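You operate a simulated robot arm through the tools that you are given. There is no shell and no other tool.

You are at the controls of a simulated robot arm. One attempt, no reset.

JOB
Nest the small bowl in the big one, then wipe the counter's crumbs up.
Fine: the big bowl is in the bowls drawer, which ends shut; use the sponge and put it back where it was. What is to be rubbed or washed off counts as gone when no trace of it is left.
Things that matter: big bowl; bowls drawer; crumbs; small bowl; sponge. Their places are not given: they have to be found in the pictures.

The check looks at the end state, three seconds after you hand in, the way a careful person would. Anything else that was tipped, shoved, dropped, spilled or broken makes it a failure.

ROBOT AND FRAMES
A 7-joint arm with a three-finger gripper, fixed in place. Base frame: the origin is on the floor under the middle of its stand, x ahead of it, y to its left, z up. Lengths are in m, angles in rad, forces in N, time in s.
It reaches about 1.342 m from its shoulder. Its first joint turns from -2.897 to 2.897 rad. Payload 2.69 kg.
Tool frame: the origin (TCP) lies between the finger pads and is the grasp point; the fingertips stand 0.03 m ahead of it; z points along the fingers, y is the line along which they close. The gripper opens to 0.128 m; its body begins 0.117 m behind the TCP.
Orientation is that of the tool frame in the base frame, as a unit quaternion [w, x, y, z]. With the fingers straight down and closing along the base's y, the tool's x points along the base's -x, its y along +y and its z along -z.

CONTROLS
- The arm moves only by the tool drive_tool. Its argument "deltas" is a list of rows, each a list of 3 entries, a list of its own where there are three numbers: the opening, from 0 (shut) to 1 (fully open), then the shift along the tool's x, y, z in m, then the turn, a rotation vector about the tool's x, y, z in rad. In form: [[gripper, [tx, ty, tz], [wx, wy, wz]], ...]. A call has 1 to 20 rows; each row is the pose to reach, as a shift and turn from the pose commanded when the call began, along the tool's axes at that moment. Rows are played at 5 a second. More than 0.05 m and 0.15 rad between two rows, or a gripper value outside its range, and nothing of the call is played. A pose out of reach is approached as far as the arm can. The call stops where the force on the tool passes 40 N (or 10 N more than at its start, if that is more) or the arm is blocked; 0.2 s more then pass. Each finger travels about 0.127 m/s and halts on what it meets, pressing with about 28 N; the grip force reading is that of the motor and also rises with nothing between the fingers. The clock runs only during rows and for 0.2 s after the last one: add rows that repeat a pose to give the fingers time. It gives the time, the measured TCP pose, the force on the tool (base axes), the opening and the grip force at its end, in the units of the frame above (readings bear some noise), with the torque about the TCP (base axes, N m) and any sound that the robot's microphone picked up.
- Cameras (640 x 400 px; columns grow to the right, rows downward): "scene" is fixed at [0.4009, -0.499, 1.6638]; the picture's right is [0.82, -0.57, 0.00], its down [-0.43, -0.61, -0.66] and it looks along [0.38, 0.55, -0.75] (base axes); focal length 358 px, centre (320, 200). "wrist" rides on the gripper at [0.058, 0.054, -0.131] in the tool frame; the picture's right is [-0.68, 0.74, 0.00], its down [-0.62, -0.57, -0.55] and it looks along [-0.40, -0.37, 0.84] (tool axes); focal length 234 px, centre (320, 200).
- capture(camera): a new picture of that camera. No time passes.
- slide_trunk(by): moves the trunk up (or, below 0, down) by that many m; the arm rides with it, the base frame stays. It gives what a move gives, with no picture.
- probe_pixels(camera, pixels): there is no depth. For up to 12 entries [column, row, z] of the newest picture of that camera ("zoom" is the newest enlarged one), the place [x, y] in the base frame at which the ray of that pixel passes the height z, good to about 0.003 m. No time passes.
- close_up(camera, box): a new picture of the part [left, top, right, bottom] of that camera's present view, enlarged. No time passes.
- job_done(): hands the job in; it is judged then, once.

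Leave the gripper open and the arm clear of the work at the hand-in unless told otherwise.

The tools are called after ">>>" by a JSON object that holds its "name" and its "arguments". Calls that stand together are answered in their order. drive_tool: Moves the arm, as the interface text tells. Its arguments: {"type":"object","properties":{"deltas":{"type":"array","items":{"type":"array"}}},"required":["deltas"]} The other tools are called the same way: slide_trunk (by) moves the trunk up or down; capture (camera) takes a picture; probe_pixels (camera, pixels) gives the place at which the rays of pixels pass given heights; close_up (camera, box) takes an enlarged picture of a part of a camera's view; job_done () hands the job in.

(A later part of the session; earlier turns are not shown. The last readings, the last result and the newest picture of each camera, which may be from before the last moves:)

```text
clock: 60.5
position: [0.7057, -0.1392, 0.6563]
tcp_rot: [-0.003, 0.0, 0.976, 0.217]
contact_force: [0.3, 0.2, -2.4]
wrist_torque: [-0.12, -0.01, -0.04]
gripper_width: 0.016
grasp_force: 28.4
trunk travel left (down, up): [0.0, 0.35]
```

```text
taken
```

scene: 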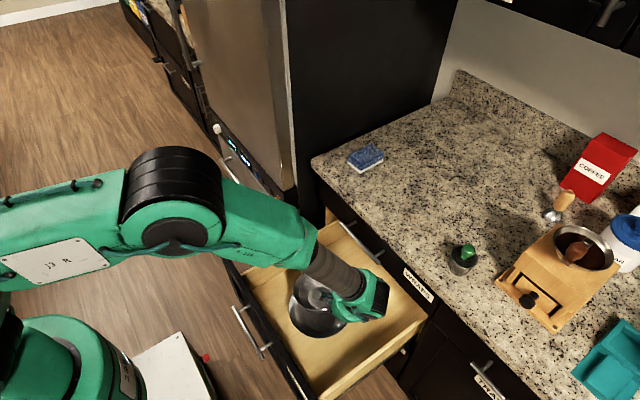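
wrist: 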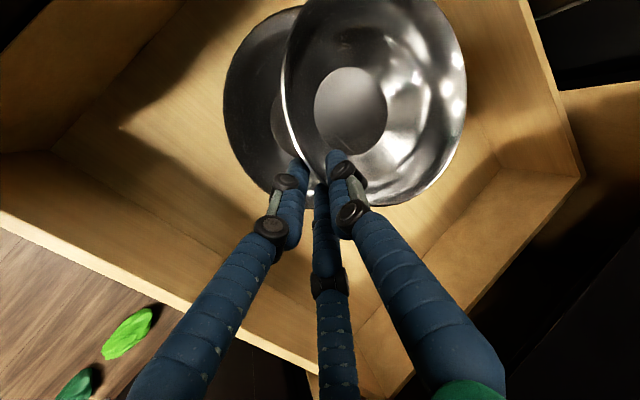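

The small bowl is above the big one. I'll check the enlarged wrist view for centring before continuing.

>>> {"name": "close_up", "arguments": {"camera": "wrist", "box": [190, 0, 490, 220]}}

>>> {"name": "close_up", "arguments": {"camera": "scene", "box": [270, 240, 410, 360]}}

>>> {"name": "probe_pixels", "arguments": {"camera": "wrist", "pixels": [[351, 110, 0.595], [224, 90, 0.52], [240, 40, 0.52], [238, 145, 0.52], [265, 185, 0.52], [285, 10, 0.52], [400, 206, 0.52]]}}

```text
1.82 times, centred on (340, 110) of wrist
```

zoom: 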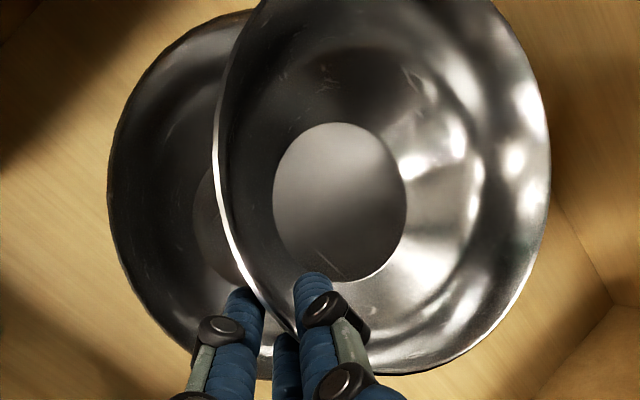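

```text
3.33 times, centred on (340, 300) of scene
```

zoom: 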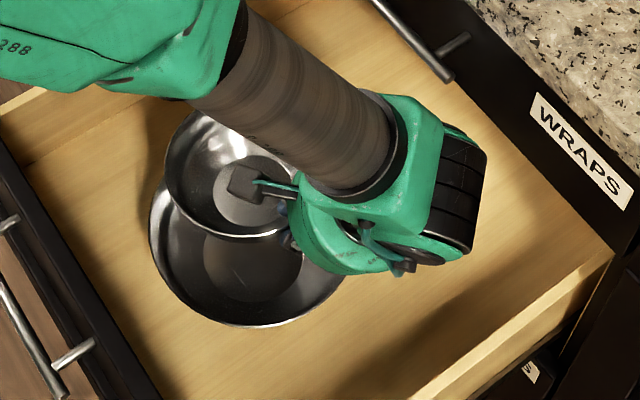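

```text
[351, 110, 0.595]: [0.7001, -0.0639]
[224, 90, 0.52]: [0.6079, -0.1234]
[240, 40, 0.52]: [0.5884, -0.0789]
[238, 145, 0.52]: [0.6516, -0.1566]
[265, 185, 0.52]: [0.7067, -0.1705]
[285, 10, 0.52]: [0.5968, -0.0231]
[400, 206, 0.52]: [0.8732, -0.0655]
```

The small bowl's base (0.700,-0.064) is centred over the big bowl (≈0.70,-0.067) within a few millimetres. I'll lower to just above the floor of the big bowl and read forces.

>>> {"name": "drive_tool", "arguments": {"deltas": [[0, [0, -0.0127, 0.0272], [0, 0, 0]], [0, [0, -0.0254, 0.0544], [0, 0, 0]], [0, [0, -0.038, 0.0816], [0, 0, 0]], [0, [0, -0.0423, 0.0906], [0, 0, 0]], [0, [0, -0.0465, 0.0997], [0, 0, 0]], [0, [0, -0.0486, 0.1042], [0, 0, 0]], [0, [0, -0.0486, 0.1042], [0, 0, 0]]]}}

>>> {"name": "close_up", "arguments": {"camera": "wrist", "box": [190, 0, 490, 220]}}

>>> {"name": "close_up", "arguments": {"camera": "scene", "box": [270, 240, 410, 360]}}

```text
clock: 61.9
position: [0.7126, -0.1386, 0.5512]
tcp_rot: [0.002, -0.001, 0.977, 0.215]
contact_force: [1.6, 4.8, 11.9]
wrist_torque: [0.44, -0.2, -0.04]
gripper_width: 0.0156
grasp_force: 27.1
trunk travel left (down, up): [0.0, 0.35]
stopped in row 6: the force on the tool passed its limit at 45 N (the readings are from after the stop); the commanded pose is now the measured one
```

```text
1.82 times, centred on (340, 110) of wrist
```

zoom: 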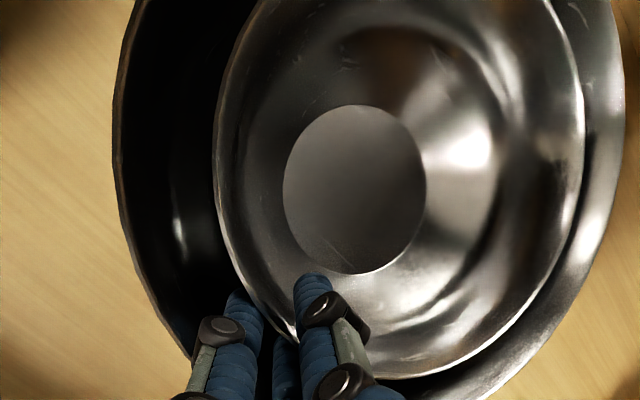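

```text
3.33 times, centred on (340, 300) of scene
```

zoom: 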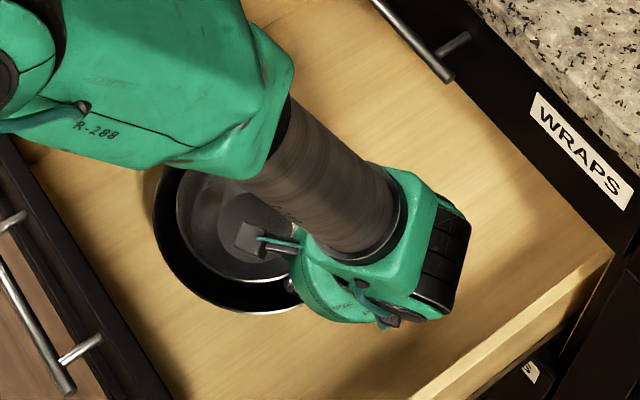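

The call stopped on contact at z≈0.551, about 0.03 m higher than I expected the bowl to touch, and x shifted a little. It may be the arm touching the drawer panel rather than the bowl, so I'll look at the whole arm.

>>> {"name": "capture", "arguments": {"camera": "scene"}}

>>> {"name": "close_up", "arguments": {"camera": "scene", "box": [180, 160, 400, 340]}}

>>> {"name": "capture", "arguments": {"camera": "wrist"}}

```text
taken
```

scene: 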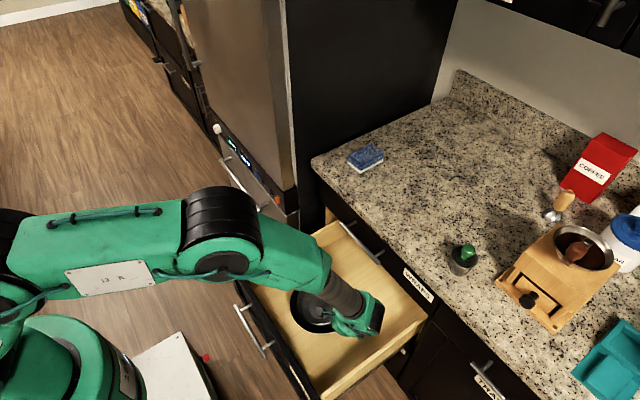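

```text
2.22 times, centred on (290, 250) of scene
```

zoom: 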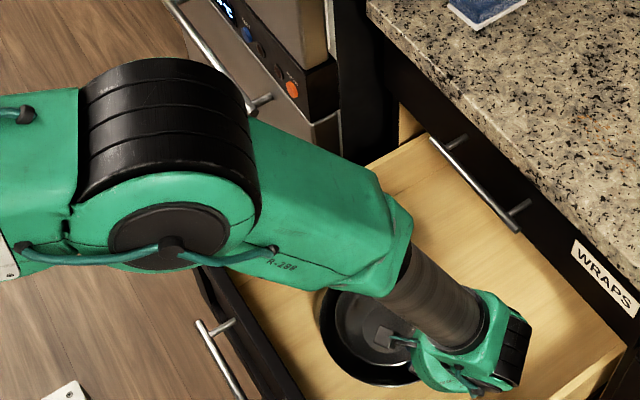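

```text
taken
```

wrist: 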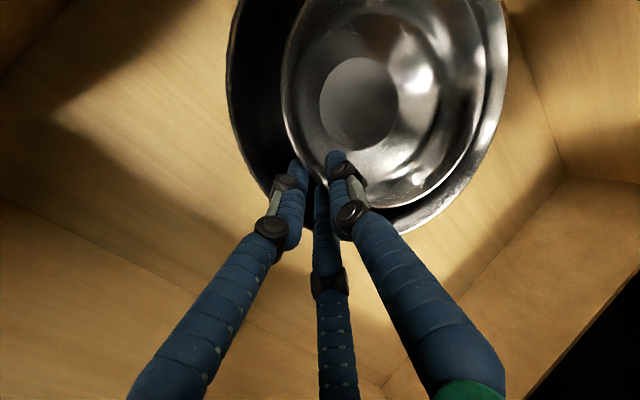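

I'll probe the elbow and forearm pixels at plausible heights to see how close they are to the panel top (x≈0.50–0.52, z≈0.715).

>>> {"name": "probe_pixels", "arguments": {"camera": "scene", "pixels": [[220, 240, 0.8], [220, 240, 0.9], [220, 240, 1.0], [220, 285, 0.8], [220, 285, 0.9], [220, 285, 1.0], [300, 292, 0.75], [300, 292, 0.85], [340, 300, 0.75], [340, 300, 0.85], [328, 262, 0.85], [328, 262, 0.95]]}}

```text
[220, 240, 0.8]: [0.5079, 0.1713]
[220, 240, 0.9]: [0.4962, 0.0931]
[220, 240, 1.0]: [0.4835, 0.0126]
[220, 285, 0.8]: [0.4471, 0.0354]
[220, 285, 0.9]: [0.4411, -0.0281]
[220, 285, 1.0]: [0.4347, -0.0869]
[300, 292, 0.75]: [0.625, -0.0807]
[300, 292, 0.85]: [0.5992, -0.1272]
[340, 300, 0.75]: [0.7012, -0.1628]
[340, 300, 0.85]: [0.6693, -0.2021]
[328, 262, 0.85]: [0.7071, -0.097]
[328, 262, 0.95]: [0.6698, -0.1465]
```

The arm links are well above the panel. I'll measure both bowls' rims in the present wrist picture to see whether they're decentred.

>>> {"name": "probe_pixels", "arguments": {"camera": "wrist", "pixels": [[227, 80, 0.52], [236, 130, 0.52], [258, 178, 0.52], [400, 233, 0.52], [450, 195, 0.52], [507, 60, 0.52], [359, 104.5, 0.49], [281, 80, 0.541], [290, 130, 0.541], [400, 207, 0.541], [450, 170, 0.541], [487, 60, 0.541]]}}

>>> {"name": "close_up", "arguments": {"camera": "wrist", "box": [210, 0, 530, 260]}}

```text
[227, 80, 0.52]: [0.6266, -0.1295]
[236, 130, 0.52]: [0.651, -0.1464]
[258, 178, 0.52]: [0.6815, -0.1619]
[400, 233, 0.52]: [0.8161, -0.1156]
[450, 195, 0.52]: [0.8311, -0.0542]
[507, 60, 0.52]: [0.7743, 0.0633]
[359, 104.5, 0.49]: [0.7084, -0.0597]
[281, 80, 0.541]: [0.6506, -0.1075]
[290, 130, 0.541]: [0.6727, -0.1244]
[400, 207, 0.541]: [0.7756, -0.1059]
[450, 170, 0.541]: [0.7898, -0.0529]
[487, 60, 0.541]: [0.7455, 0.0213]
```

```text
1.54 times, centred on (370, 130) of wrist
```

zoom: 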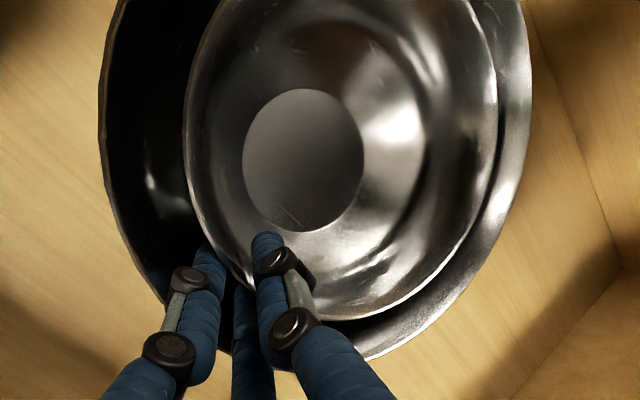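

Fitting circles puts the big rim at z≈0.545, centre (0.708,-0.061), and the small bowl's rim centre at (0.712,-0.054). So the big bowl sits a bit higher than I estimated, and the small bowl's base is now resting on its floor; the torque also points to contact under the bowl's base. I'll open slightly and check the reaction.

>>> {"name": "drive_tool", "arguments": {"deltas": [[0.14, [0, 0, 0], [0, 0, 0]], [0.16, [0, 0, 0], [0, 0, 0]], [0.19, [0, 0, 0], [0, 0, 0]], [0.22, [0, 0, 0], [0, 0, 0]], [0.22, [0, 0, 0], [0, 0, 0]]]}}

>>> {"name": "capture", "arguments": {"camera": "wrist"}}

>>> {"name": "close_up", "arguments": {"camera": "wrist", "box": [210, 0, 530, 260]}}

```text
clock: 63.1
position: [0.7106, -0.1384, 0.549]
tcp_rot: [0.002, 0.0, 0.976, 0.216]
contact_force: [1.5, 1.1, 6.3]
wrist_torque: [0.06, -0.21, -0.04]
gripper_width: 0.0276
grasp_force: 0.0
trunk travel left (down, up): [0.0, 0.35]
```

```text
taken
```

wrist: 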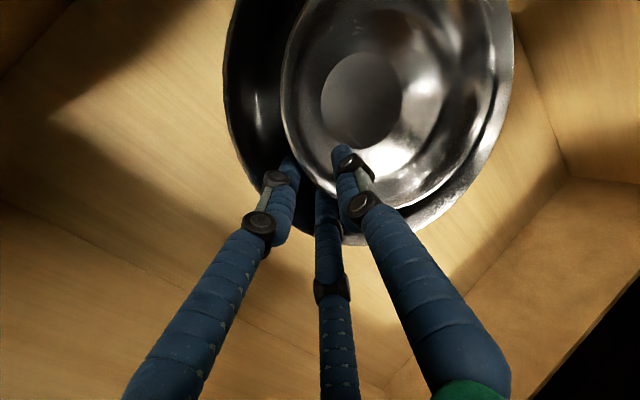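

```text
1.54 times, centred on (370, 130) of wrist
```

zoom: 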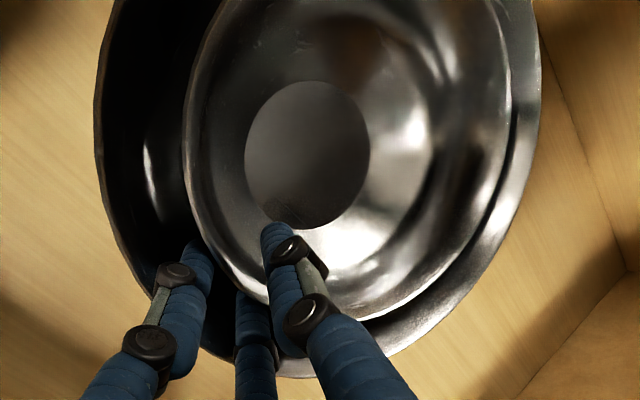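

The small bowl stayed in place inside the big one when released. I'll withdraw along the finger axis, up and to the right.

>>> {"name": "drive_tool", "arguments": {"deltas": [[0.22, [0, 0, -0.008], [0, 0, 0]], [0.22, [0, 0, -0.018], [0, 0, 0]], [0.22, [0, 0, -0.03], [0, 0, 0]], [0.25, [0, 0.004, -0.05], [0, 0, 0]], [0.3, [0, 0.015, -0.08], [0, 0, 0]], [0.3, [0, 0.03, -0.115], [0, 0, 0]], [0.3, [0, 0.05, -0.155], [0, 0, 0]], [0.3, [0, 0.07, -0.195], [0, 0, 0]], [0.3, [0, 0.09, -0.235], [0, 0, 0]]]}}

>>> {"name": "capture", "arguments": {"camera": "wrist"}}

>>> {"name": "capture", "arguments": {"camera": "scene"}}

```text
clock: 65.1
position: [0.7078, -0.1559, 0.8007]
tcp_rot: [0.001, 0.0, 0.977, 0.215]
contact_force: [-0.7, -1.1, -0.4]
wrist_torque: [0.01, 0.01, 0.0]
gripper_width: 0.0383
grasp_force: 0.1
trunk travel left (down, up): [0.0, 0.35]
```

```text
taken
```

wrist: 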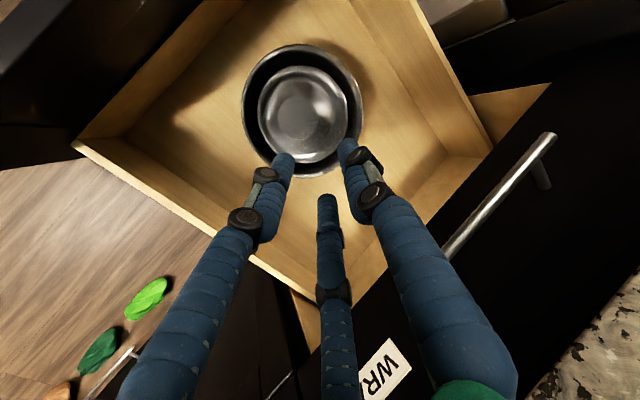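

```text
taken
```

scene: 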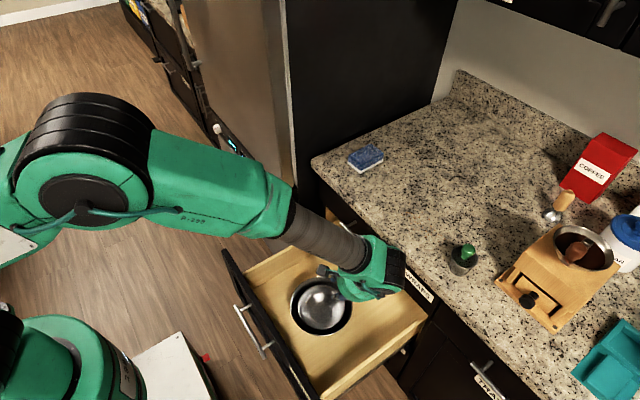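

The small bowl now sits in the big one. I'll enlarge both views to confirm it's seated level.

>>> {"name": "close_up", "arguments": {"camera": "wrist", "box": [220, 20, 400, 200]}}

>>> {"name": "close_up", "arguments": {"camera": "scene", "box": [260, 250, 400, 360]}}

```text
2.22 times, centred on (310, 110) of wrist
```

zoom: 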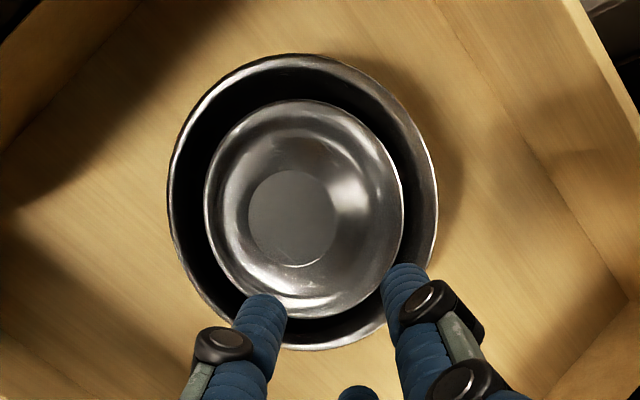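

```text
3.64 times, centred on (330, 305) of scene
```

zoom: 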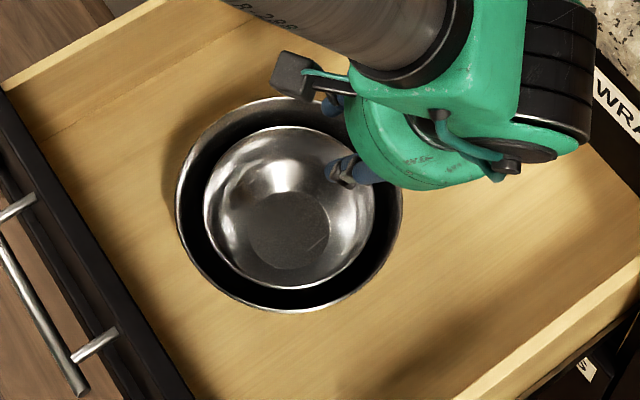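

The bowls are nested and level. Now I'll close the drawer by pushing on its bar with the closed fingers: first rise, swing back in front of the drawer, and tip the gripper 30° forward.

>>> {"name": "drive_tool", "arguments": {"deltas": [[0.2, [0.0316, 0.021, -0.0233], [0.0426, -0.0515, -0.0114]], [0.1, [0.0632, 0.042, -0.0466], [0.0853, -0.103, -0.0228]], [0, [0.0948, 0.0631, -0.0699], [0.1279, -0.1546, -0.0343]], [0, [0.1264, 0.0841, -0.0932], [0.1705, -0.2061, -0.0457]], [0, [0.158, 0.1051, -0.1165], [0.2132, -0.2576, -0.0571]], [0, [0.192, 0.1123, -0.1131], [0.2558, -0.3091, -0.0685]], [0, [0.226, 0.1196, -0.1097], [0.2984, -0.3606, -0.0799]], [0, [0.26, 0.1268, -0.1064], [0.341, -0.4122, -0.0914]], [0, [0.294, 0.1341, -0.103], [0.3837, -0.4637, -0.1028]], [0, [0.328, 0.1413, -0.0996], [0.4263, -0.5152, -0.1142]], [0, [0.328, 0.1413, -0.0996], [0.4263, -0.5152, -0.1142]]]}}

>>> {"name": "capture", "arguments": {"camera": "scene"}}

>>> {"name": "capture", "arguments": {"camera": "wrist"}}

```text
clock: 67.5
position: [0.38, -0.0687, 0.9471]
tcp_rot: [0.261, 0.0, 0.965, -0.001]
contact_force: [-0.4, 0.3, 0.5]
wrist_torque: [-0.05, -0.01, 0.01]
gripper_width: 0.0024
grasp_force: 28.0
trunk travel left (down, up): [0.0, 0.35]
```

```text
taken
```

scene: 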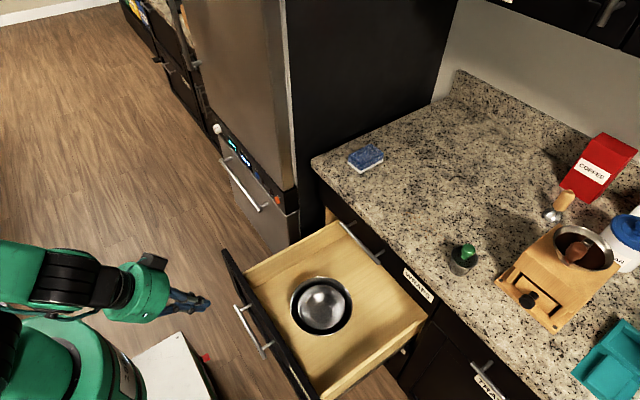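

```text
taken
```

wrist: 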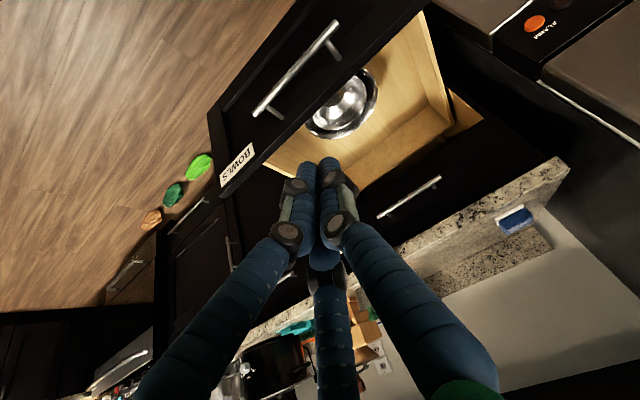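

The view is unobstructed. I'll locate the bar precisely and also inspect the crumbs on the counter while the arm is out of the way.

>>> {"name": "probe_pixels", "arguments": {"camera": "scene", "pixels": [[236, 309, 0.685], [268, 353, 0.685], [252, 331, 0.685]]}}

>>> {"name": "probe_pixels", "arguments": {"camera": "wrist", "pixels": [[256, 112, 0.685], [337, 22, 0.685], [296, 67, 0.685]]}}

>>> {"name": "close_up", "arguments": {"camera": "scene", "box": [385, 185, 485, 250]}}

>>> {"name": "close_up", "arguments": {"camera": "scene", "box": [330, 130, 430, 195]}}

```text
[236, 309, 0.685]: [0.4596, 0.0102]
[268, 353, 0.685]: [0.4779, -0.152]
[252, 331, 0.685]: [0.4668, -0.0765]
```

```text
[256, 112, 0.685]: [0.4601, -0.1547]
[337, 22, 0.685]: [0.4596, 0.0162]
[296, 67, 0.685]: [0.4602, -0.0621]
```

```text
6.15 times, centred on (435, 218) of scene
```

zoom: 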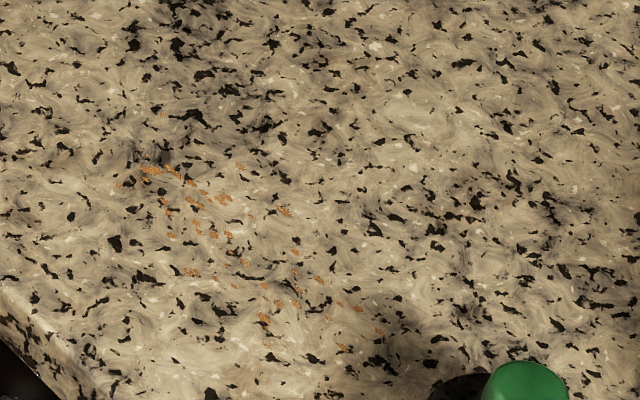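

```text
6.15 times, centred on (380, 162) of scene
```

zoom: 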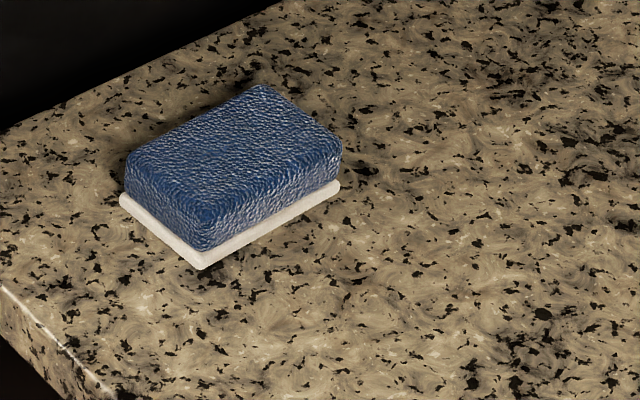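

The crumbs now show clearly as orange specks between scene pixels of about (404,203) and (498,243). The bar is at x≈0.46. I'll lower the closed fingers in front of the bar.

>>> {"name": "drive_tool", "arguments": {"deltas": [[0, [0.0184, 0, 0.0318], [0, 0, 0]], [0, [0.0367, 0, 0.0636], [0, 0, 0]], [0, [0.0551, 0, 0.0954], [0, 0, 0]], [0, [0.0734, 0, 0.1272], [0, 0, 0]], [0, [0.0918, 0, 0.159], [0, 0, 0]], [0, [0.1101, 0, 0.1908], [0, 0, 0]], [0, [0.1285, 0, 0.2226], [0, 0, 0]], [0, [0.1285, 0, 0.2226], [0, 0, 0]]]}}

>>> {"name": "close_up", "arguments": {"camera": "scene", "box": [160, 240, 360, 400]}}

>>> {"name": "capture", "arguments": {"camera": "wrist"}}

```text
clock: 69.3
position: [0.3821, -0.0689, 0.6909]
tcp_rot: [0.257, -0.012, 0.966, -0.001]
contact_force: [1.0, -1.4, 1.5]
wrist_torque: [0.19, 0.14, 0.02]
gripper_width: 0.002
grasp_force: 28.2
trunk travel left (down, up): [0.0, 0.35]
```

```text
2.50 times, centred on (260, 320) of scene
```

zoom: 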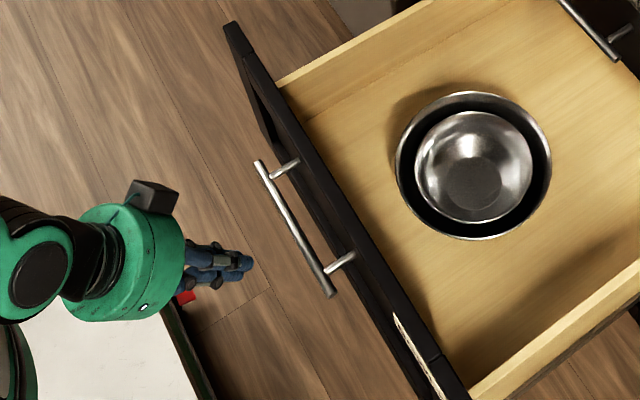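

```text
taken
```

wrist: 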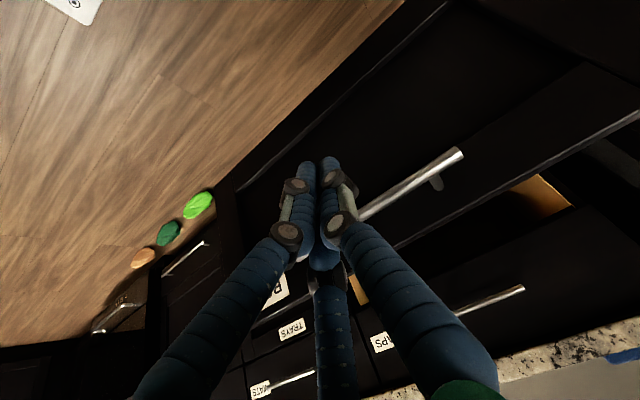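

The fingers are in front of the bar at the right height. I'll push forward slowly.

>>> {"name": "drive_tool", "arguments": {"deltas": [[0, [-0.013, 0, 0.0075], [0, 0, 0]], [0, [-0.026, 0, 0.015], [0, 0, 0]], [0, [-0.0346, 0, 0.02], [0, 0, 0]], [0, [-0.0398, 0, 0.023], [0, 0, 0]], [0, [-0.0459, 0, 0.0265], [0, 0, 0]], [0, [-0.0528, 0, 0.0305], [0, 0, 0]], [0, [-0.0598, 0, 0.0345], [0, 0, 0]], [0, [-0.0667, 0, 0.0385], [0, 0, 0]], [0, [-0.0736, 0, 0.0425], [0, 0, 0]], [0, [-0.0805, 0, 0.0465], [0, 0, 0]], [0, [-0.0875, 0, 0.0505], [0, 0, 0]], [0, [-0.0944, 0, 0.0545], [0, 0, 0]], [0, [-0.1013, 0, 0.0585], [0, 0, 0]], [0, [-0.1083, 0, 0.0625], [0, 0, 0]], [0, [-0.1152, 0, 0.0665], [0, 0, 0]], [0, [-0.1221, 0, 0.0705], [0, 0, 0]], [0, [-0.129, 0, 0.0745], [0, 0, 0]], [0, [-0.136, 0, 0.0785], [0, 0, 0]], [0, [-0.1429, 0, 0.0825], [0, 0, 0]], [0, [-0.1498, 0, 0.0865], [0, 0, 0]]]}}

>>> {"name": "capture", "arguments": {"camera": "scene"}}

```text
clock: 73.5
position: [0.5564, -0.0717, 0.6937]
tcp_rot: [0.26, 0.0, 0.966, 0.0]
contact_force: [0.1, -0.2, 0.1]
wrist_torque: [0.0, -0.01, -0.02]
gripper_width: 0.0019
grasp_force: 28.1
trunk travel left (down, up): [0.0, 0.35]
```

```text
taken
```

scene: 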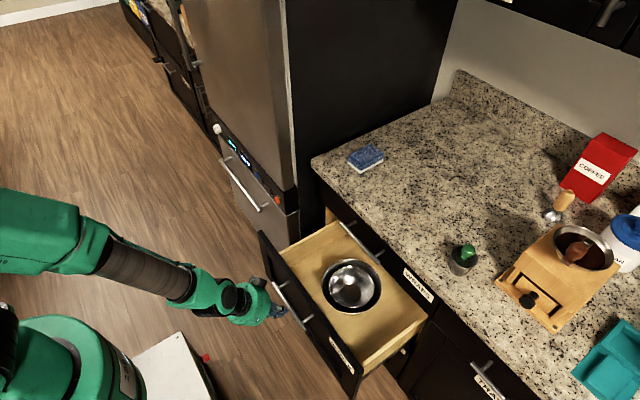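

The drawer is going in smoothly. I'll tip the gripper to 45° now, to stay clear of the WRAPS handle and counter edge later, and push on.

>>> {"name": "drive_tool", "arguments": {"deltas": [[0, [0.01, 0, -0.006], [0, -0.13, 0]], [0, [0.01, 0, -0.006], [0, -0.2618, 0]], [0, [0, 0, 0], [0, -0.2618, 0]], [0, [-0.0061, 0, 0.0035], [0, -0.2618, 0]], [0, [-0.0121, 0, 0.007], [0, -0.2618, 0]], [0, [-0.0191, 0, 0.011], [0, -0.2618, 0]], [0, [-0.026, 0, 0.015], [0, -0.2618, 0]], [0, [-0.0329, 0, 0.019], [0, -0.2618, 0]], [0, [-0.0398, 0, 0.023], [0, -0.2618, 0]], [0, [-0.0468, 0, 0.027], [0, -0.2618, 0]], [0, [-0.0537, 0, 0.031], [0, -0.2618, 0]], [0, [-0.0606, 0, 0.035], [0, -0.2618, 0]], [0, [-0.0676, 0, 0.039], [0, -0.2618, 0]], [0, [-0.0745, 0, 0.043], [0, -0.2618, 0]], [0, [-0.0814, 0, 0.047], [0, -0.2618, 0]], [0, [-0.0883, 0, 0.051], [0, -0.2618, 0]], [0, [-0.0953, 0, 0.055], [0, -0.2618, 0]], [0, [-0.1022, 0, 0.059], [0, -0.2618, 0]], [0, [-0.1091, 0, 0.063], [0, -0.2618, 0]], [0, [-0.116, 0, 0.067], [0, -0.2618, 0]]]}}

>>> {"name": "capture", "arguments": {"camera": "scene"}}

>>> {"name": "capture", "arguments": {"camera": "wrist"}}

```text
clock: 77.7
position: [0.6904, -0.071, 0.6948]
tcp_rot: [0.385, 0.0, 0.923, 0.0]
contact_force: [0.7, 0.7, 0.2]
wrist_torque: [-0.04, -0.01, 0.02]
gripper_width: 0.0021
grasp_force: 28.0
trunk travel left (down, up): [0.0, 0.35]
```

```text
taken
```

scene: 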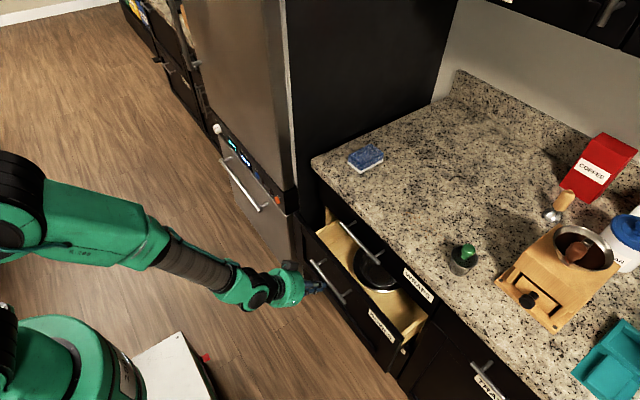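

```text
taken
```

wrist: 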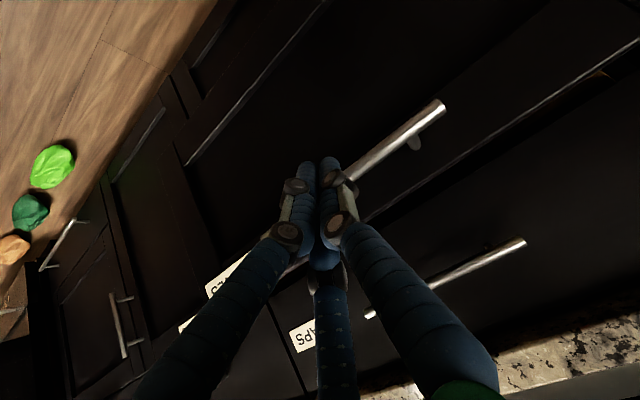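

About 0.11 m remains. I'll continue pushing slowly until the drawer meets its stop.

>>> {"name": "drive_tool", "arguments": {"deltas": [[0, [-0.0042, 0, 0.0042], [0, 0, 0]], [0, [-0.0099, 0, 0.0099], [0, 0, 0]], [0, [-0.0156, 0, 0.0156], [0, 0, 0]], [0, [-0.0212, 0, 0.0212], [0, 0, 0]], [0, [-0.0269, 0, 0.0269], [0, 0, 0]], [0, [-0.0325, 0, 0.0325], [0, 0, 0]], [0, [-0.0382, 0, 0.0382], [0, 0, 0]], [0, [-0.0438, 0, 0.0438], [0, 0, 0]], [0, [-0.0495, 0, 0.0495], [0, 0, 0]], [0, [-0.0551, 0, 0.0551], [0, 0, 0]], [0, [-0.0594, 0, 0.0594], [0, 0, 0]], [0, [-0.0636, 0, 0.0636], [0, 0, 0]], [0, [-0.0671, 0, 0.0671], [0, 0, 0]], [0, [-0.0707, 0, 0.0707], [0, 0, 0]], [0, [-0.0742, 0, 0.0742], [0, 0, 0]], [0, [-0.0778, 0, 0.0778], [0, 0, 0]], [0, [-0.0813, 0, 0.0813], [0, 0, 0]], [0, [-0.0849, 0, 0.0849], [0, 0, 0]]]}}

>>> {"name": "capture", "arguments": {"camera": "scene"}}

>>> {"name": "close_up", "arguments": {"camera": "scene", "box": [290, 180, 450, 300]}}

```text
clock: 81.5
position: [0.8046, -0.0701, 0.6881]
tcp_rot: [0.38, 0.0, 0.925, -0.001]
contact_force: [-21.0, -1.6, -12.3]
wrist_torque: [0.0, 0.55, -0.22]
gripper_width: 0.0022
grasp_force: 28.4
trunk travel left (down, up): [0.0, 0.35]
```

```text
taken
```

scene: 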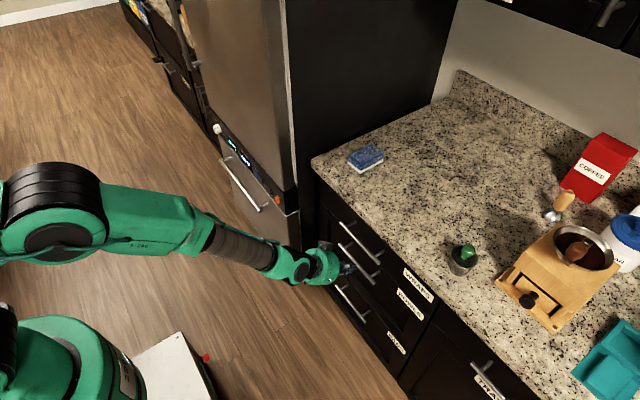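

```text
3.33 times, centred on (370, 240) of scene
```

zoom: 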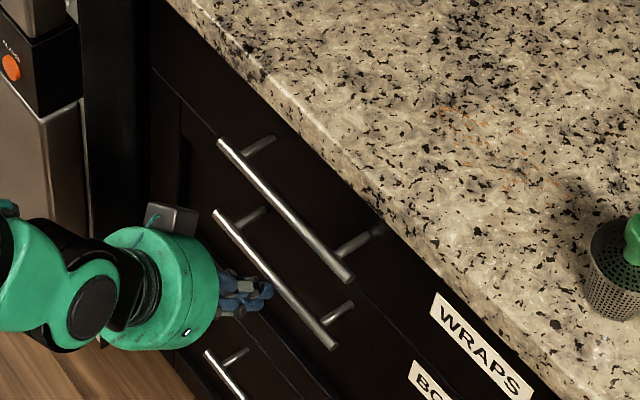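

The bar's end pixels match the starting positions, so the drawer is shut. I'll back away and raise the trunk.

>>> {"name": "drive_tool", "arguments": {"deltas": [[0, [0.0141, 0, -0.0141], [0, 0, 0]], [0, [0.0354, 0, -0.0354], [0, 0, 0]], [0, [0.0636, 0, -0.0636], [0, 0, 0]], [0, [0.0919, 0, -0.0919], [0, 0, 0]], [0, [0.1202, 0, -0.1202], [0, 0, 0]], [0, [0.1414, 0, -0.1414], [0, 0, 0]]]}}

>>> {"name": "slide_trunk", "arguments": {"by": 0.25}}

>>> {"name": "capture", "arguments": {"camera": "scene"}}

>>> {"name": "close_up", "arguments": {"camera": "scene", "box": [310, 190, 440, 270]}}

```text
clock: 82.9
position: [0.6104, -0.0718, 0.6928]
tcp_rot: [0.385, 0.0, 0.923, -0.001]
contact_force: [0.1, -0.8, 0.0]
wrist_torque: [0.0, 0.03, -0.02]
gripper_width: 0.002
grasp_force: 27.9
trunk travel left (down, up): [0.0, 0.35]
```

```text
clock: 85.5
position: [0.6101, -0.0696, 0.9438]
tcp_rot: [0.384, 0.0, 0.923, -0.001]
contact_force: [0.8, 0.3, 1.0]
wrist_torque: [0.0, 0.03, 0.03]
gripper_width: 0.0021
grasp_force: 28.1
trunk travel left (down, up): [-0.25, 0.1]
```

```text
taken
```

scene: 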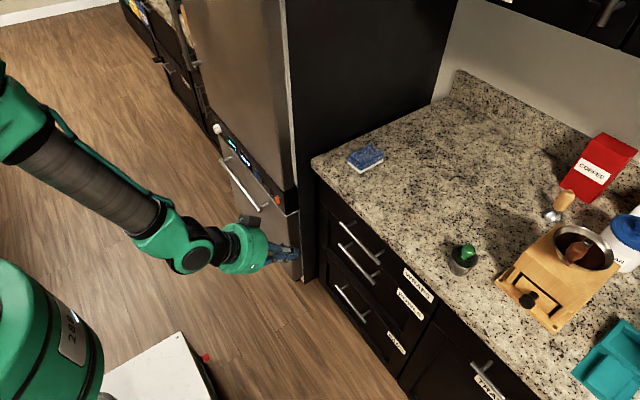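

```text
4.92 times, centred on (375, 230) of scene
```

zoom: 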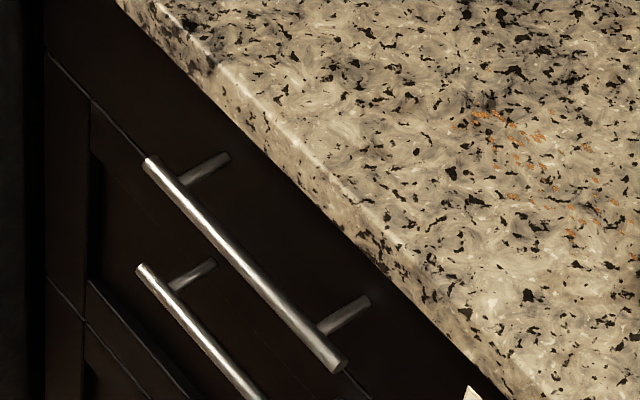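

The drawer front looks identical to the start picture. Now to the sponge: I'll go up over the counter with the gripper straight down in the starting orientation.

>>> {"name": "drive_tool", "arguments": {"deltas": [[0.1, [-0.036, 0.002, -0.0007], [0, 0.0785, 0]], [0.2, [-0.0721, 0.004, -0.0014], [0, 0.1571, 0]], [0.4, [-0.1082, 0.006, -0.0021], [0, 0.2356, 0]], [0.6, [-0.1442, 0.008, -0.0028], [0, 0.3142, 0]], [0.7, [-0.1803, 0.01, -0.0035], [0, 0.3927, 0]], [0.8, [-0.2164, 0.012, -0.0042], [0, 0.4712, 0]], [0.8, [-0.2524, 0.014, -0.0049], [0, 0.5498, 0]], [0.8, [-0.2885, 0.016, -0.0056], [0, 0.6283, 0]], [0.8, [-0.3245, 0.018, -0.0063], [0, 0.7069, 0]], [0.8, [-0.3606, 0.02, -0.007], [0, 0.7854, 0]], [0.8, [-0.3606, 0.02, -0.007], [0, 0.7854, 0]]]}}

>>> {"name": "capture", "arguments": {"camera": "wrist"}}

>>> {"name": "capture", "arguments": {"camera": "scene"}}

```text
clock: 87.9
position: [0.8596, -0.049, 1.2022]
tcp_rot: [0.0, 0.001, 1.0, -0.001]
contact_force: [-0.3, 0.0, 0.3]
wrist_torque: [-0.01, -0.03, -0.02]
gripper_width: 0.1022
grasp_force: 0.1
out of reach, approached as far as the arm can: row 5
trunk travel left (down, up): [-0.25, 0.1]
```

```text
taken
```

wrist: 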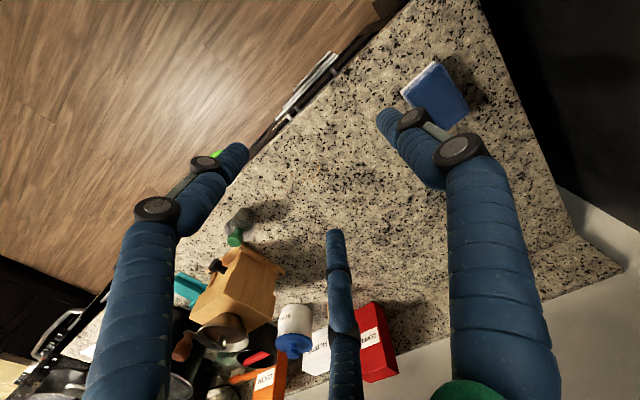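

```text
taken
```

scene: 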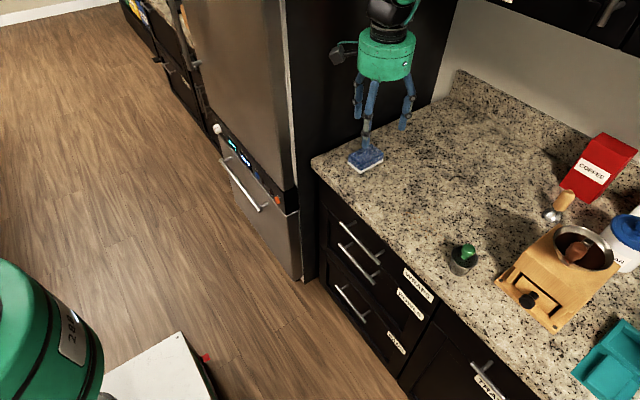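

I'll enlarge the sponge and the crumb area in both views.

>>> {"name": "close_up", "arguments": {"camera": "wrist", "box": [220, 90, 400, 230]}}

>>> {"name": "close_up", "arguments": {"camera": "wrist", "box": [360, 30, 500, 150]}}

>>> {"name": "close_up", "arguments": {"camera": "scene", "box": [390, 190, 470, 250]}}

```text
2.86 times, centred on (310, 160) of wrist
```

zoom: 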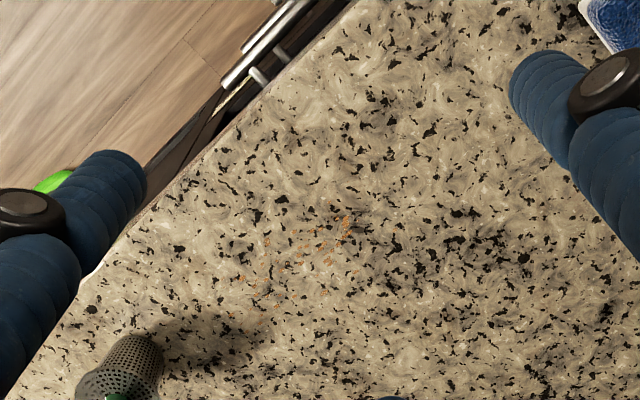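

```text
3.33 times, centred on (430, 90) of wrist
```

zoom: 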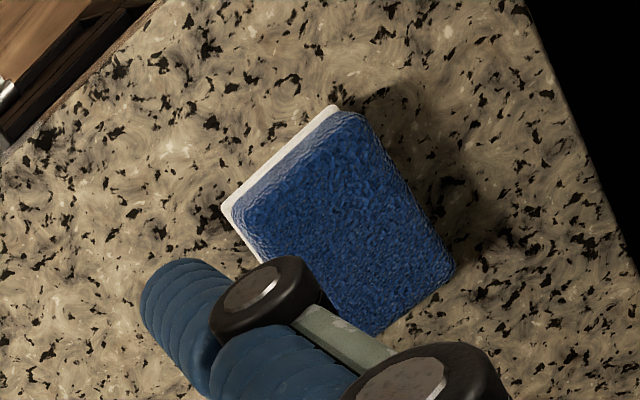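

```text
6.67 times, centred on (430, 220) of scene
```

zoom: 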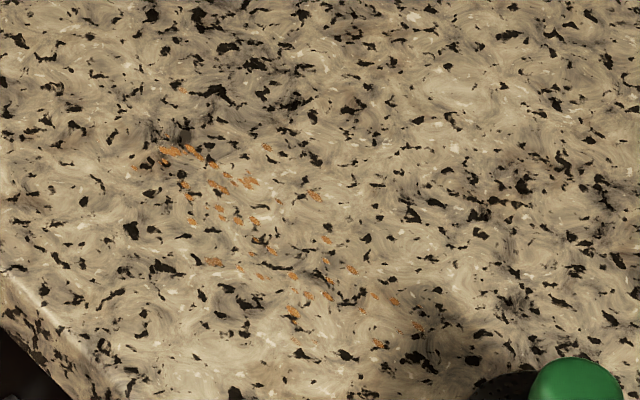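

I'll probe the extremes of the crumb field on the counter plane (z≈0.933).

>>> {"name": "probe_pixels", "arguments": {"camera": "zoom", "pixels": [[183, 90, 0.933], [135, 168, 0.933], [267, 147, 0.933], [315, 195, 0.933], [392, 300, 0.933], [418, 325, 0.933], [378, 343, 0.933], [293, 312, 0.933], [212, 262, 0.933], [190, 220, 0.933], [300, 345, 0.933], [165, 150, 0.933]]}}

>>> {"name": "close_up", "arguments": {"camera": "wrist", "box": [270, 145, 350, 205]}}

```text
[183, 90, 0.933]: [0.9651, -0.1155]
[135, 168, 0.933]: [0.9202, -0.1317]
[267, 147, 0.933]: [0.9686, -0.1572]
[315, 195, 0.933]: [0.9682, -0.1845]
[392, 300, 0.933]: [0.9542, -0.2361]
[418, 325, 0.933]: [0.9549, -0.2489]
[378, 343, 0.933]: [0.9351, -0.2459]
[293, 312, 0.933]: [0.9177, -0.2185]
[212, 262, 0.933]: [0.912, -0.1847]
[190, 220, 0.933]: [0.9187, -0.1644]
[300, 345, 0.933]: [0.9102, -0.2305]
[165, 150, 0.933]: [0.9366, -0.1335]
```

```text
6.67 times, centred on (310, 175) of wrist
```

zoom: 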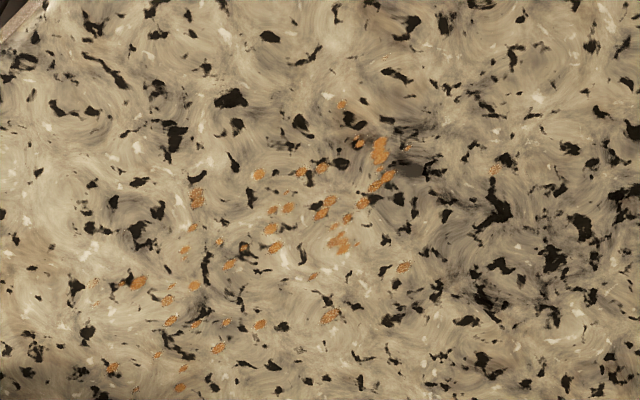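

I'll probe the same field from this wrist zoom to cross-check.

>>> {"name": "probe_pixels", "arguments": {"camera": "zoom", "pixels": [[495, 168, 0.933], [343, 103, 0.933], [405, 265, 0.933], [328, 315, 0.933], [180, 388, 0.933], [112, 368, 0.933], [95, 285, 0.933], [195, 198, 0.933], [135, 392, 0.933], [260, 325, 0.933], [495, 168, 0.94], [112, 368, 0.94]]}}

```text
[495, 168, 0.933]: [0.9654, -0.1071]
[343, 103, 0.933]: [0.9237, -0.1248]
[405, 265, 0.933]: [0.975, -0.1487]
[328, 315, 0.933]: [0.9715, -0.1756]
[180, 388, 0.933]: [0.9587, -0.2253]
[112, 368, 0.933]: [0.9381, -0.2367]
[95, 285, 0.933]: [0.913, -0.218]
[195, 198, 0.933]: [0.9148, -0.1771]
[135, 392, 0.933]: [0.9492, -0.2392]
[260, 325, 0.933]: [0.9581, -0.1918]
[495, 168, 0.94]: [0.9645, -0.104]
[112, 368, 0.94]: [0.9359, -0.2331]
```

Comparing both views gives a counter height of about 0.926, with crumbs in x≈0.915–0.977, y≈-0.247…-0.108. Now I'll measure the sponge and the shaker accurately.

>>> {"name": "close_up", "arguments": {"camera": "scene", "box": [335, 135, 400, 185]}}

>>> {"name": "close_up", "arguments": {"camera": "scene", "box": [430, 225, 500, 285]}}

>>> {"name": "probe_pixels", "arguments": {"camera": "scene", "pixels": [[347.3, 162.3, 0.926], [360.8, 173.4, 0.926], [383.3, 160.5, 0.926], [462, 274, 0.926]]}}

>>> {"name": "probe_pixels", "arguments": {"camera": "wrist", "pixels": [[434, 61.5, 0.926], [400.6, 92.4, 0.926], [470.5, 110.4, 0.96], [442, 64, 0.96], [447.4, 130.5, 0.96], [240, 232, 0.926], [247, 210, 0.926]]}}

```text
8.00 times, centred on (368, 160) of scene
```

zoom: 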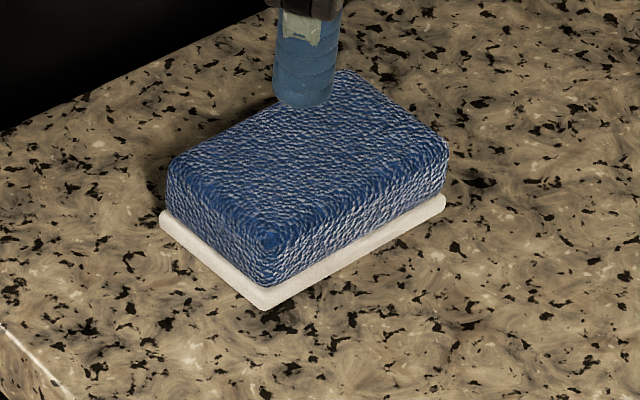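

```text
6.67 times, centred on (465, 255) of scene
```

zoom: 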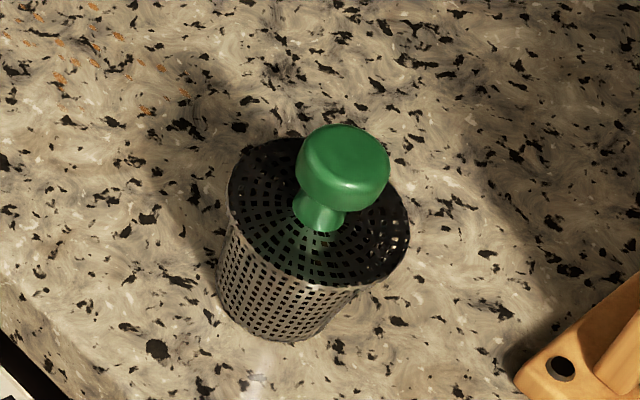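

```text
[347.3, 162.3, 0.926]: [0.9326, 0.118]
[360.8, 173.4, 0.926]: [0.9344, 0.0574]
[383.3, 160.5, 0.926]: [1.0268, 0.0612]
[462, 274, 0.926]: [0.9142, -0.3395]
```

```text
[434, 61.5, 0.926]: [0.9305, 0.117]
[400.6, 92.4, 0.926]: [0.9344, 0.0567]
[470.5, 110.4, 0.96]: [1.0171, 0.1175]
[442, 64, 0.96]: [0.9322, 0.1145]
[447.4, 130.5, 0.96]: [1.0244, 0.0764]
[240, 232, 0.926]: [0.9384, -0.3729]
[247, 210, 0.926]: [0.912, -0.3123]
```

The sponge's base is centred near (0.979,0.089), about 0.092×0.061 m, turned about +2.7°. The shaker stands near (0.912,-0.333). Since the fingers close concentrically, I'll turn the gripper so the single finger faces the near (-x) end and the other two take the long sides, and so keep the fingers beside the shaker later. I'm moving above the sponge.

>>> {"name": "drive_tool", "arguments": {"deltas": [[0.85, [-0.01, 0.0115, 0.005], [0, 0, -0.1348]], [0.9, [-0.0199, 0.023, 0.01], [0, 0, -0.2697]], [0.95, [-0.0299, 0.0345, 0.015], [0, 0, -0.4045]], [1.0, [-0.0398, 0.046, 0.02], [0, 0, -0.5393]], [1.0, [-0.0498, 0.0575, 0.03], [0, 0, -0.6742]], [1.0, [-0.0597, 0.069, 0.04], [0, 0, -0.809]], [1.0, [-0.0697, 0.0805, 0.055], [0, 0, -0.9438]], [1.0, [-0.0796, 0.092, 0.07], [0, 0, -1.0787]], [1.0, [-0.0896, 0.1035, 0.085], [0, 0, -1.2135]], [1.0, [-0.0995, 0.115, 0.105], [0, 0, -1.3483]], [1.0, [-0.1095, 0.1265, 0.125], [0, 0, -1.4832]], [1.0, [-0.1194, 0.138, 0.14], [0, 0, -1.618]], [1.0, [-0.1194, 0.138, 0.14], [0, 0, -1.618]]]}}

>>> {"name": "capture", "arguments": {"camera": "wrist"}}

>>> {"name": "close_up", "arguments": {"camera": "scene", "box": [320, 60, 440, 200]}}

```text
clock: 90.7
position: [0.9802, 0.0883, 1.0632]
tcp_rot: [-0.001, 0.724, -0.69, 0.001]
contact_force: [0.8, 0.8, 0.1]
wrist_torque: [0.0, 0.05, 0.0]
gripper_width: 0.128
grasp_force: 0.1
trunk travel left (down, up): [-0.25, 0.1]
```

```text
taken
```

wrist: 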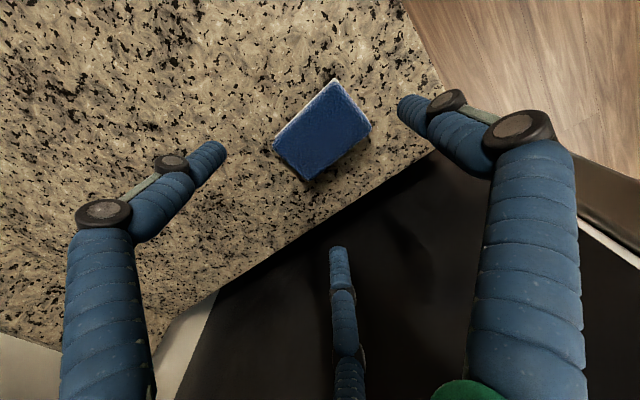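

```text
2.86 times, centred on (380, 130) of scene
```

zoom: 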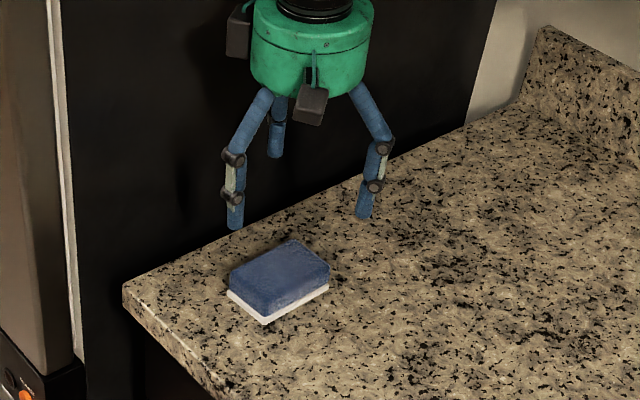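

The gripper is centred over the sponge and clear of the fridge side. I'll descend with the fingers open until the tips are about 0.012 m above the counter.

>>> {"name": "drive_tool", "arguments": {"deltas": [[1.0, [0, 0, 0.03], [0, 0, 0]], [1.0, [0, 0, 0.06], [0, 0, 0]], [1.0, [0, 0, 0.08], [0, 0, 0]], [1.0, [0, 0, 0.09], [0, 0, 0]], [1.0, [0, 0, 0.095], [0, 0, 0]], [1.0, [0, 0, 0.095], [0, 0, 0]]]}}

>>> {"name": "capture", "arguments": {"camera": "wrist"}}

>>> {"name": "close_up", "arguments": {"camera": "scene", "box": [320, 90, 430, 190]}}

```text
clock: 92.1
position: [0.9806, 0.088, 0.9686]
tcp_rot: [-0.001, 0.724, -0.69, 0.002]
contact_force: [-0.2, 0.4, -0.3]
wrist_torque: [0.02, 0.05, -0.01]
gripper_width: 0.1279
grasp_force: 0.0
trunk travel left (down, up): [-0.25, 0.1]
```

```text
taken
```

wrist: 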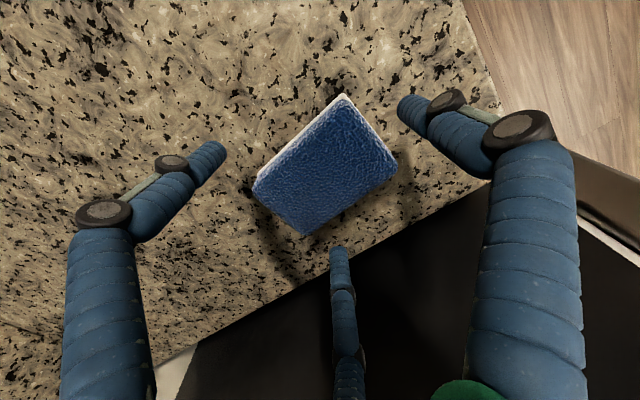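

```text
4.00 times, centred on (375, 140) of scene
```

zoom: 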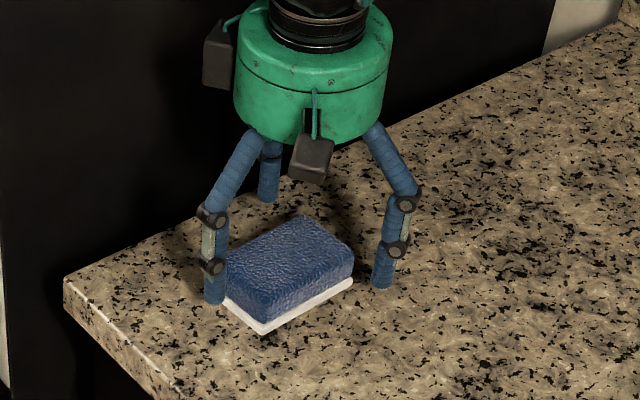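

The three fingers surround the sponge. I'll close on it.

>>> {"name": "drive_tool", "arguments": {"deltas": [[0.85, [0, 0, 0], [0, 0, 0]], [0.75, [0, 0, 0], [0, 0, 0]], [0.65, [0, 0, 0], [0, 0, 0]], [0.55, [0, 0, 0], [0, 0, 0]], [0.4, [0, 0, 0], [0, 0, 0]], [0.2, [0, 0, 0], [0, 0, 0]], [0.0, [0, 0, 0], [0, 0, 0]], [0.0, [0, 0, 0], [0, 0, 0]]]}}

>>> {"name": "capture", "arguments": {"camera": "wrist"}}

>>> {"name": "close_up", "arguments": {"camera": "scene", "box": [335, 135, 400, 185]}}

```text
clock: 93.9
position: [0.9802, 0.0863, 0.9683]
tcp_rot: [-0.001, 0.724, -0.69, 0.002]
contact_force: [-0.2, -0.6, 2.0]
wrist_torque: [-0.02, 0.03, -0.01]
gripper_width: 0.0723
grasp_force: 28.3
trunk travel left (down, up): [-0.25, 0.1]
```

```text
taken
```

wrist: 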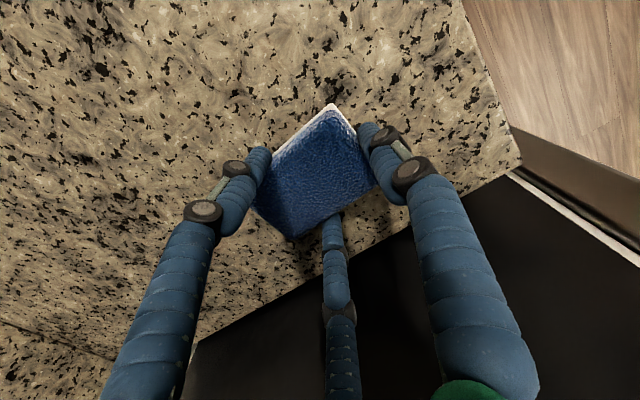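

```text
8.00 times, centred on (368, 160) of scene
```

zoom: 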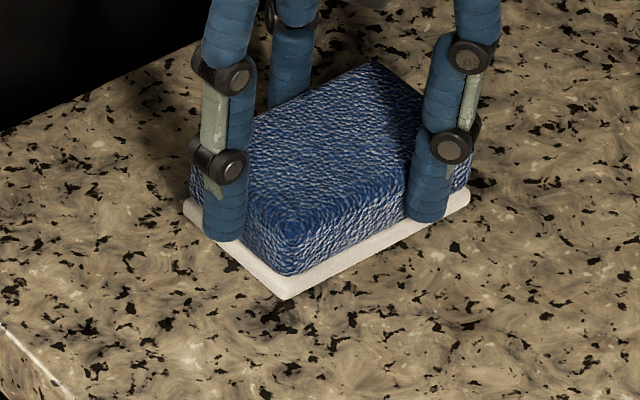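

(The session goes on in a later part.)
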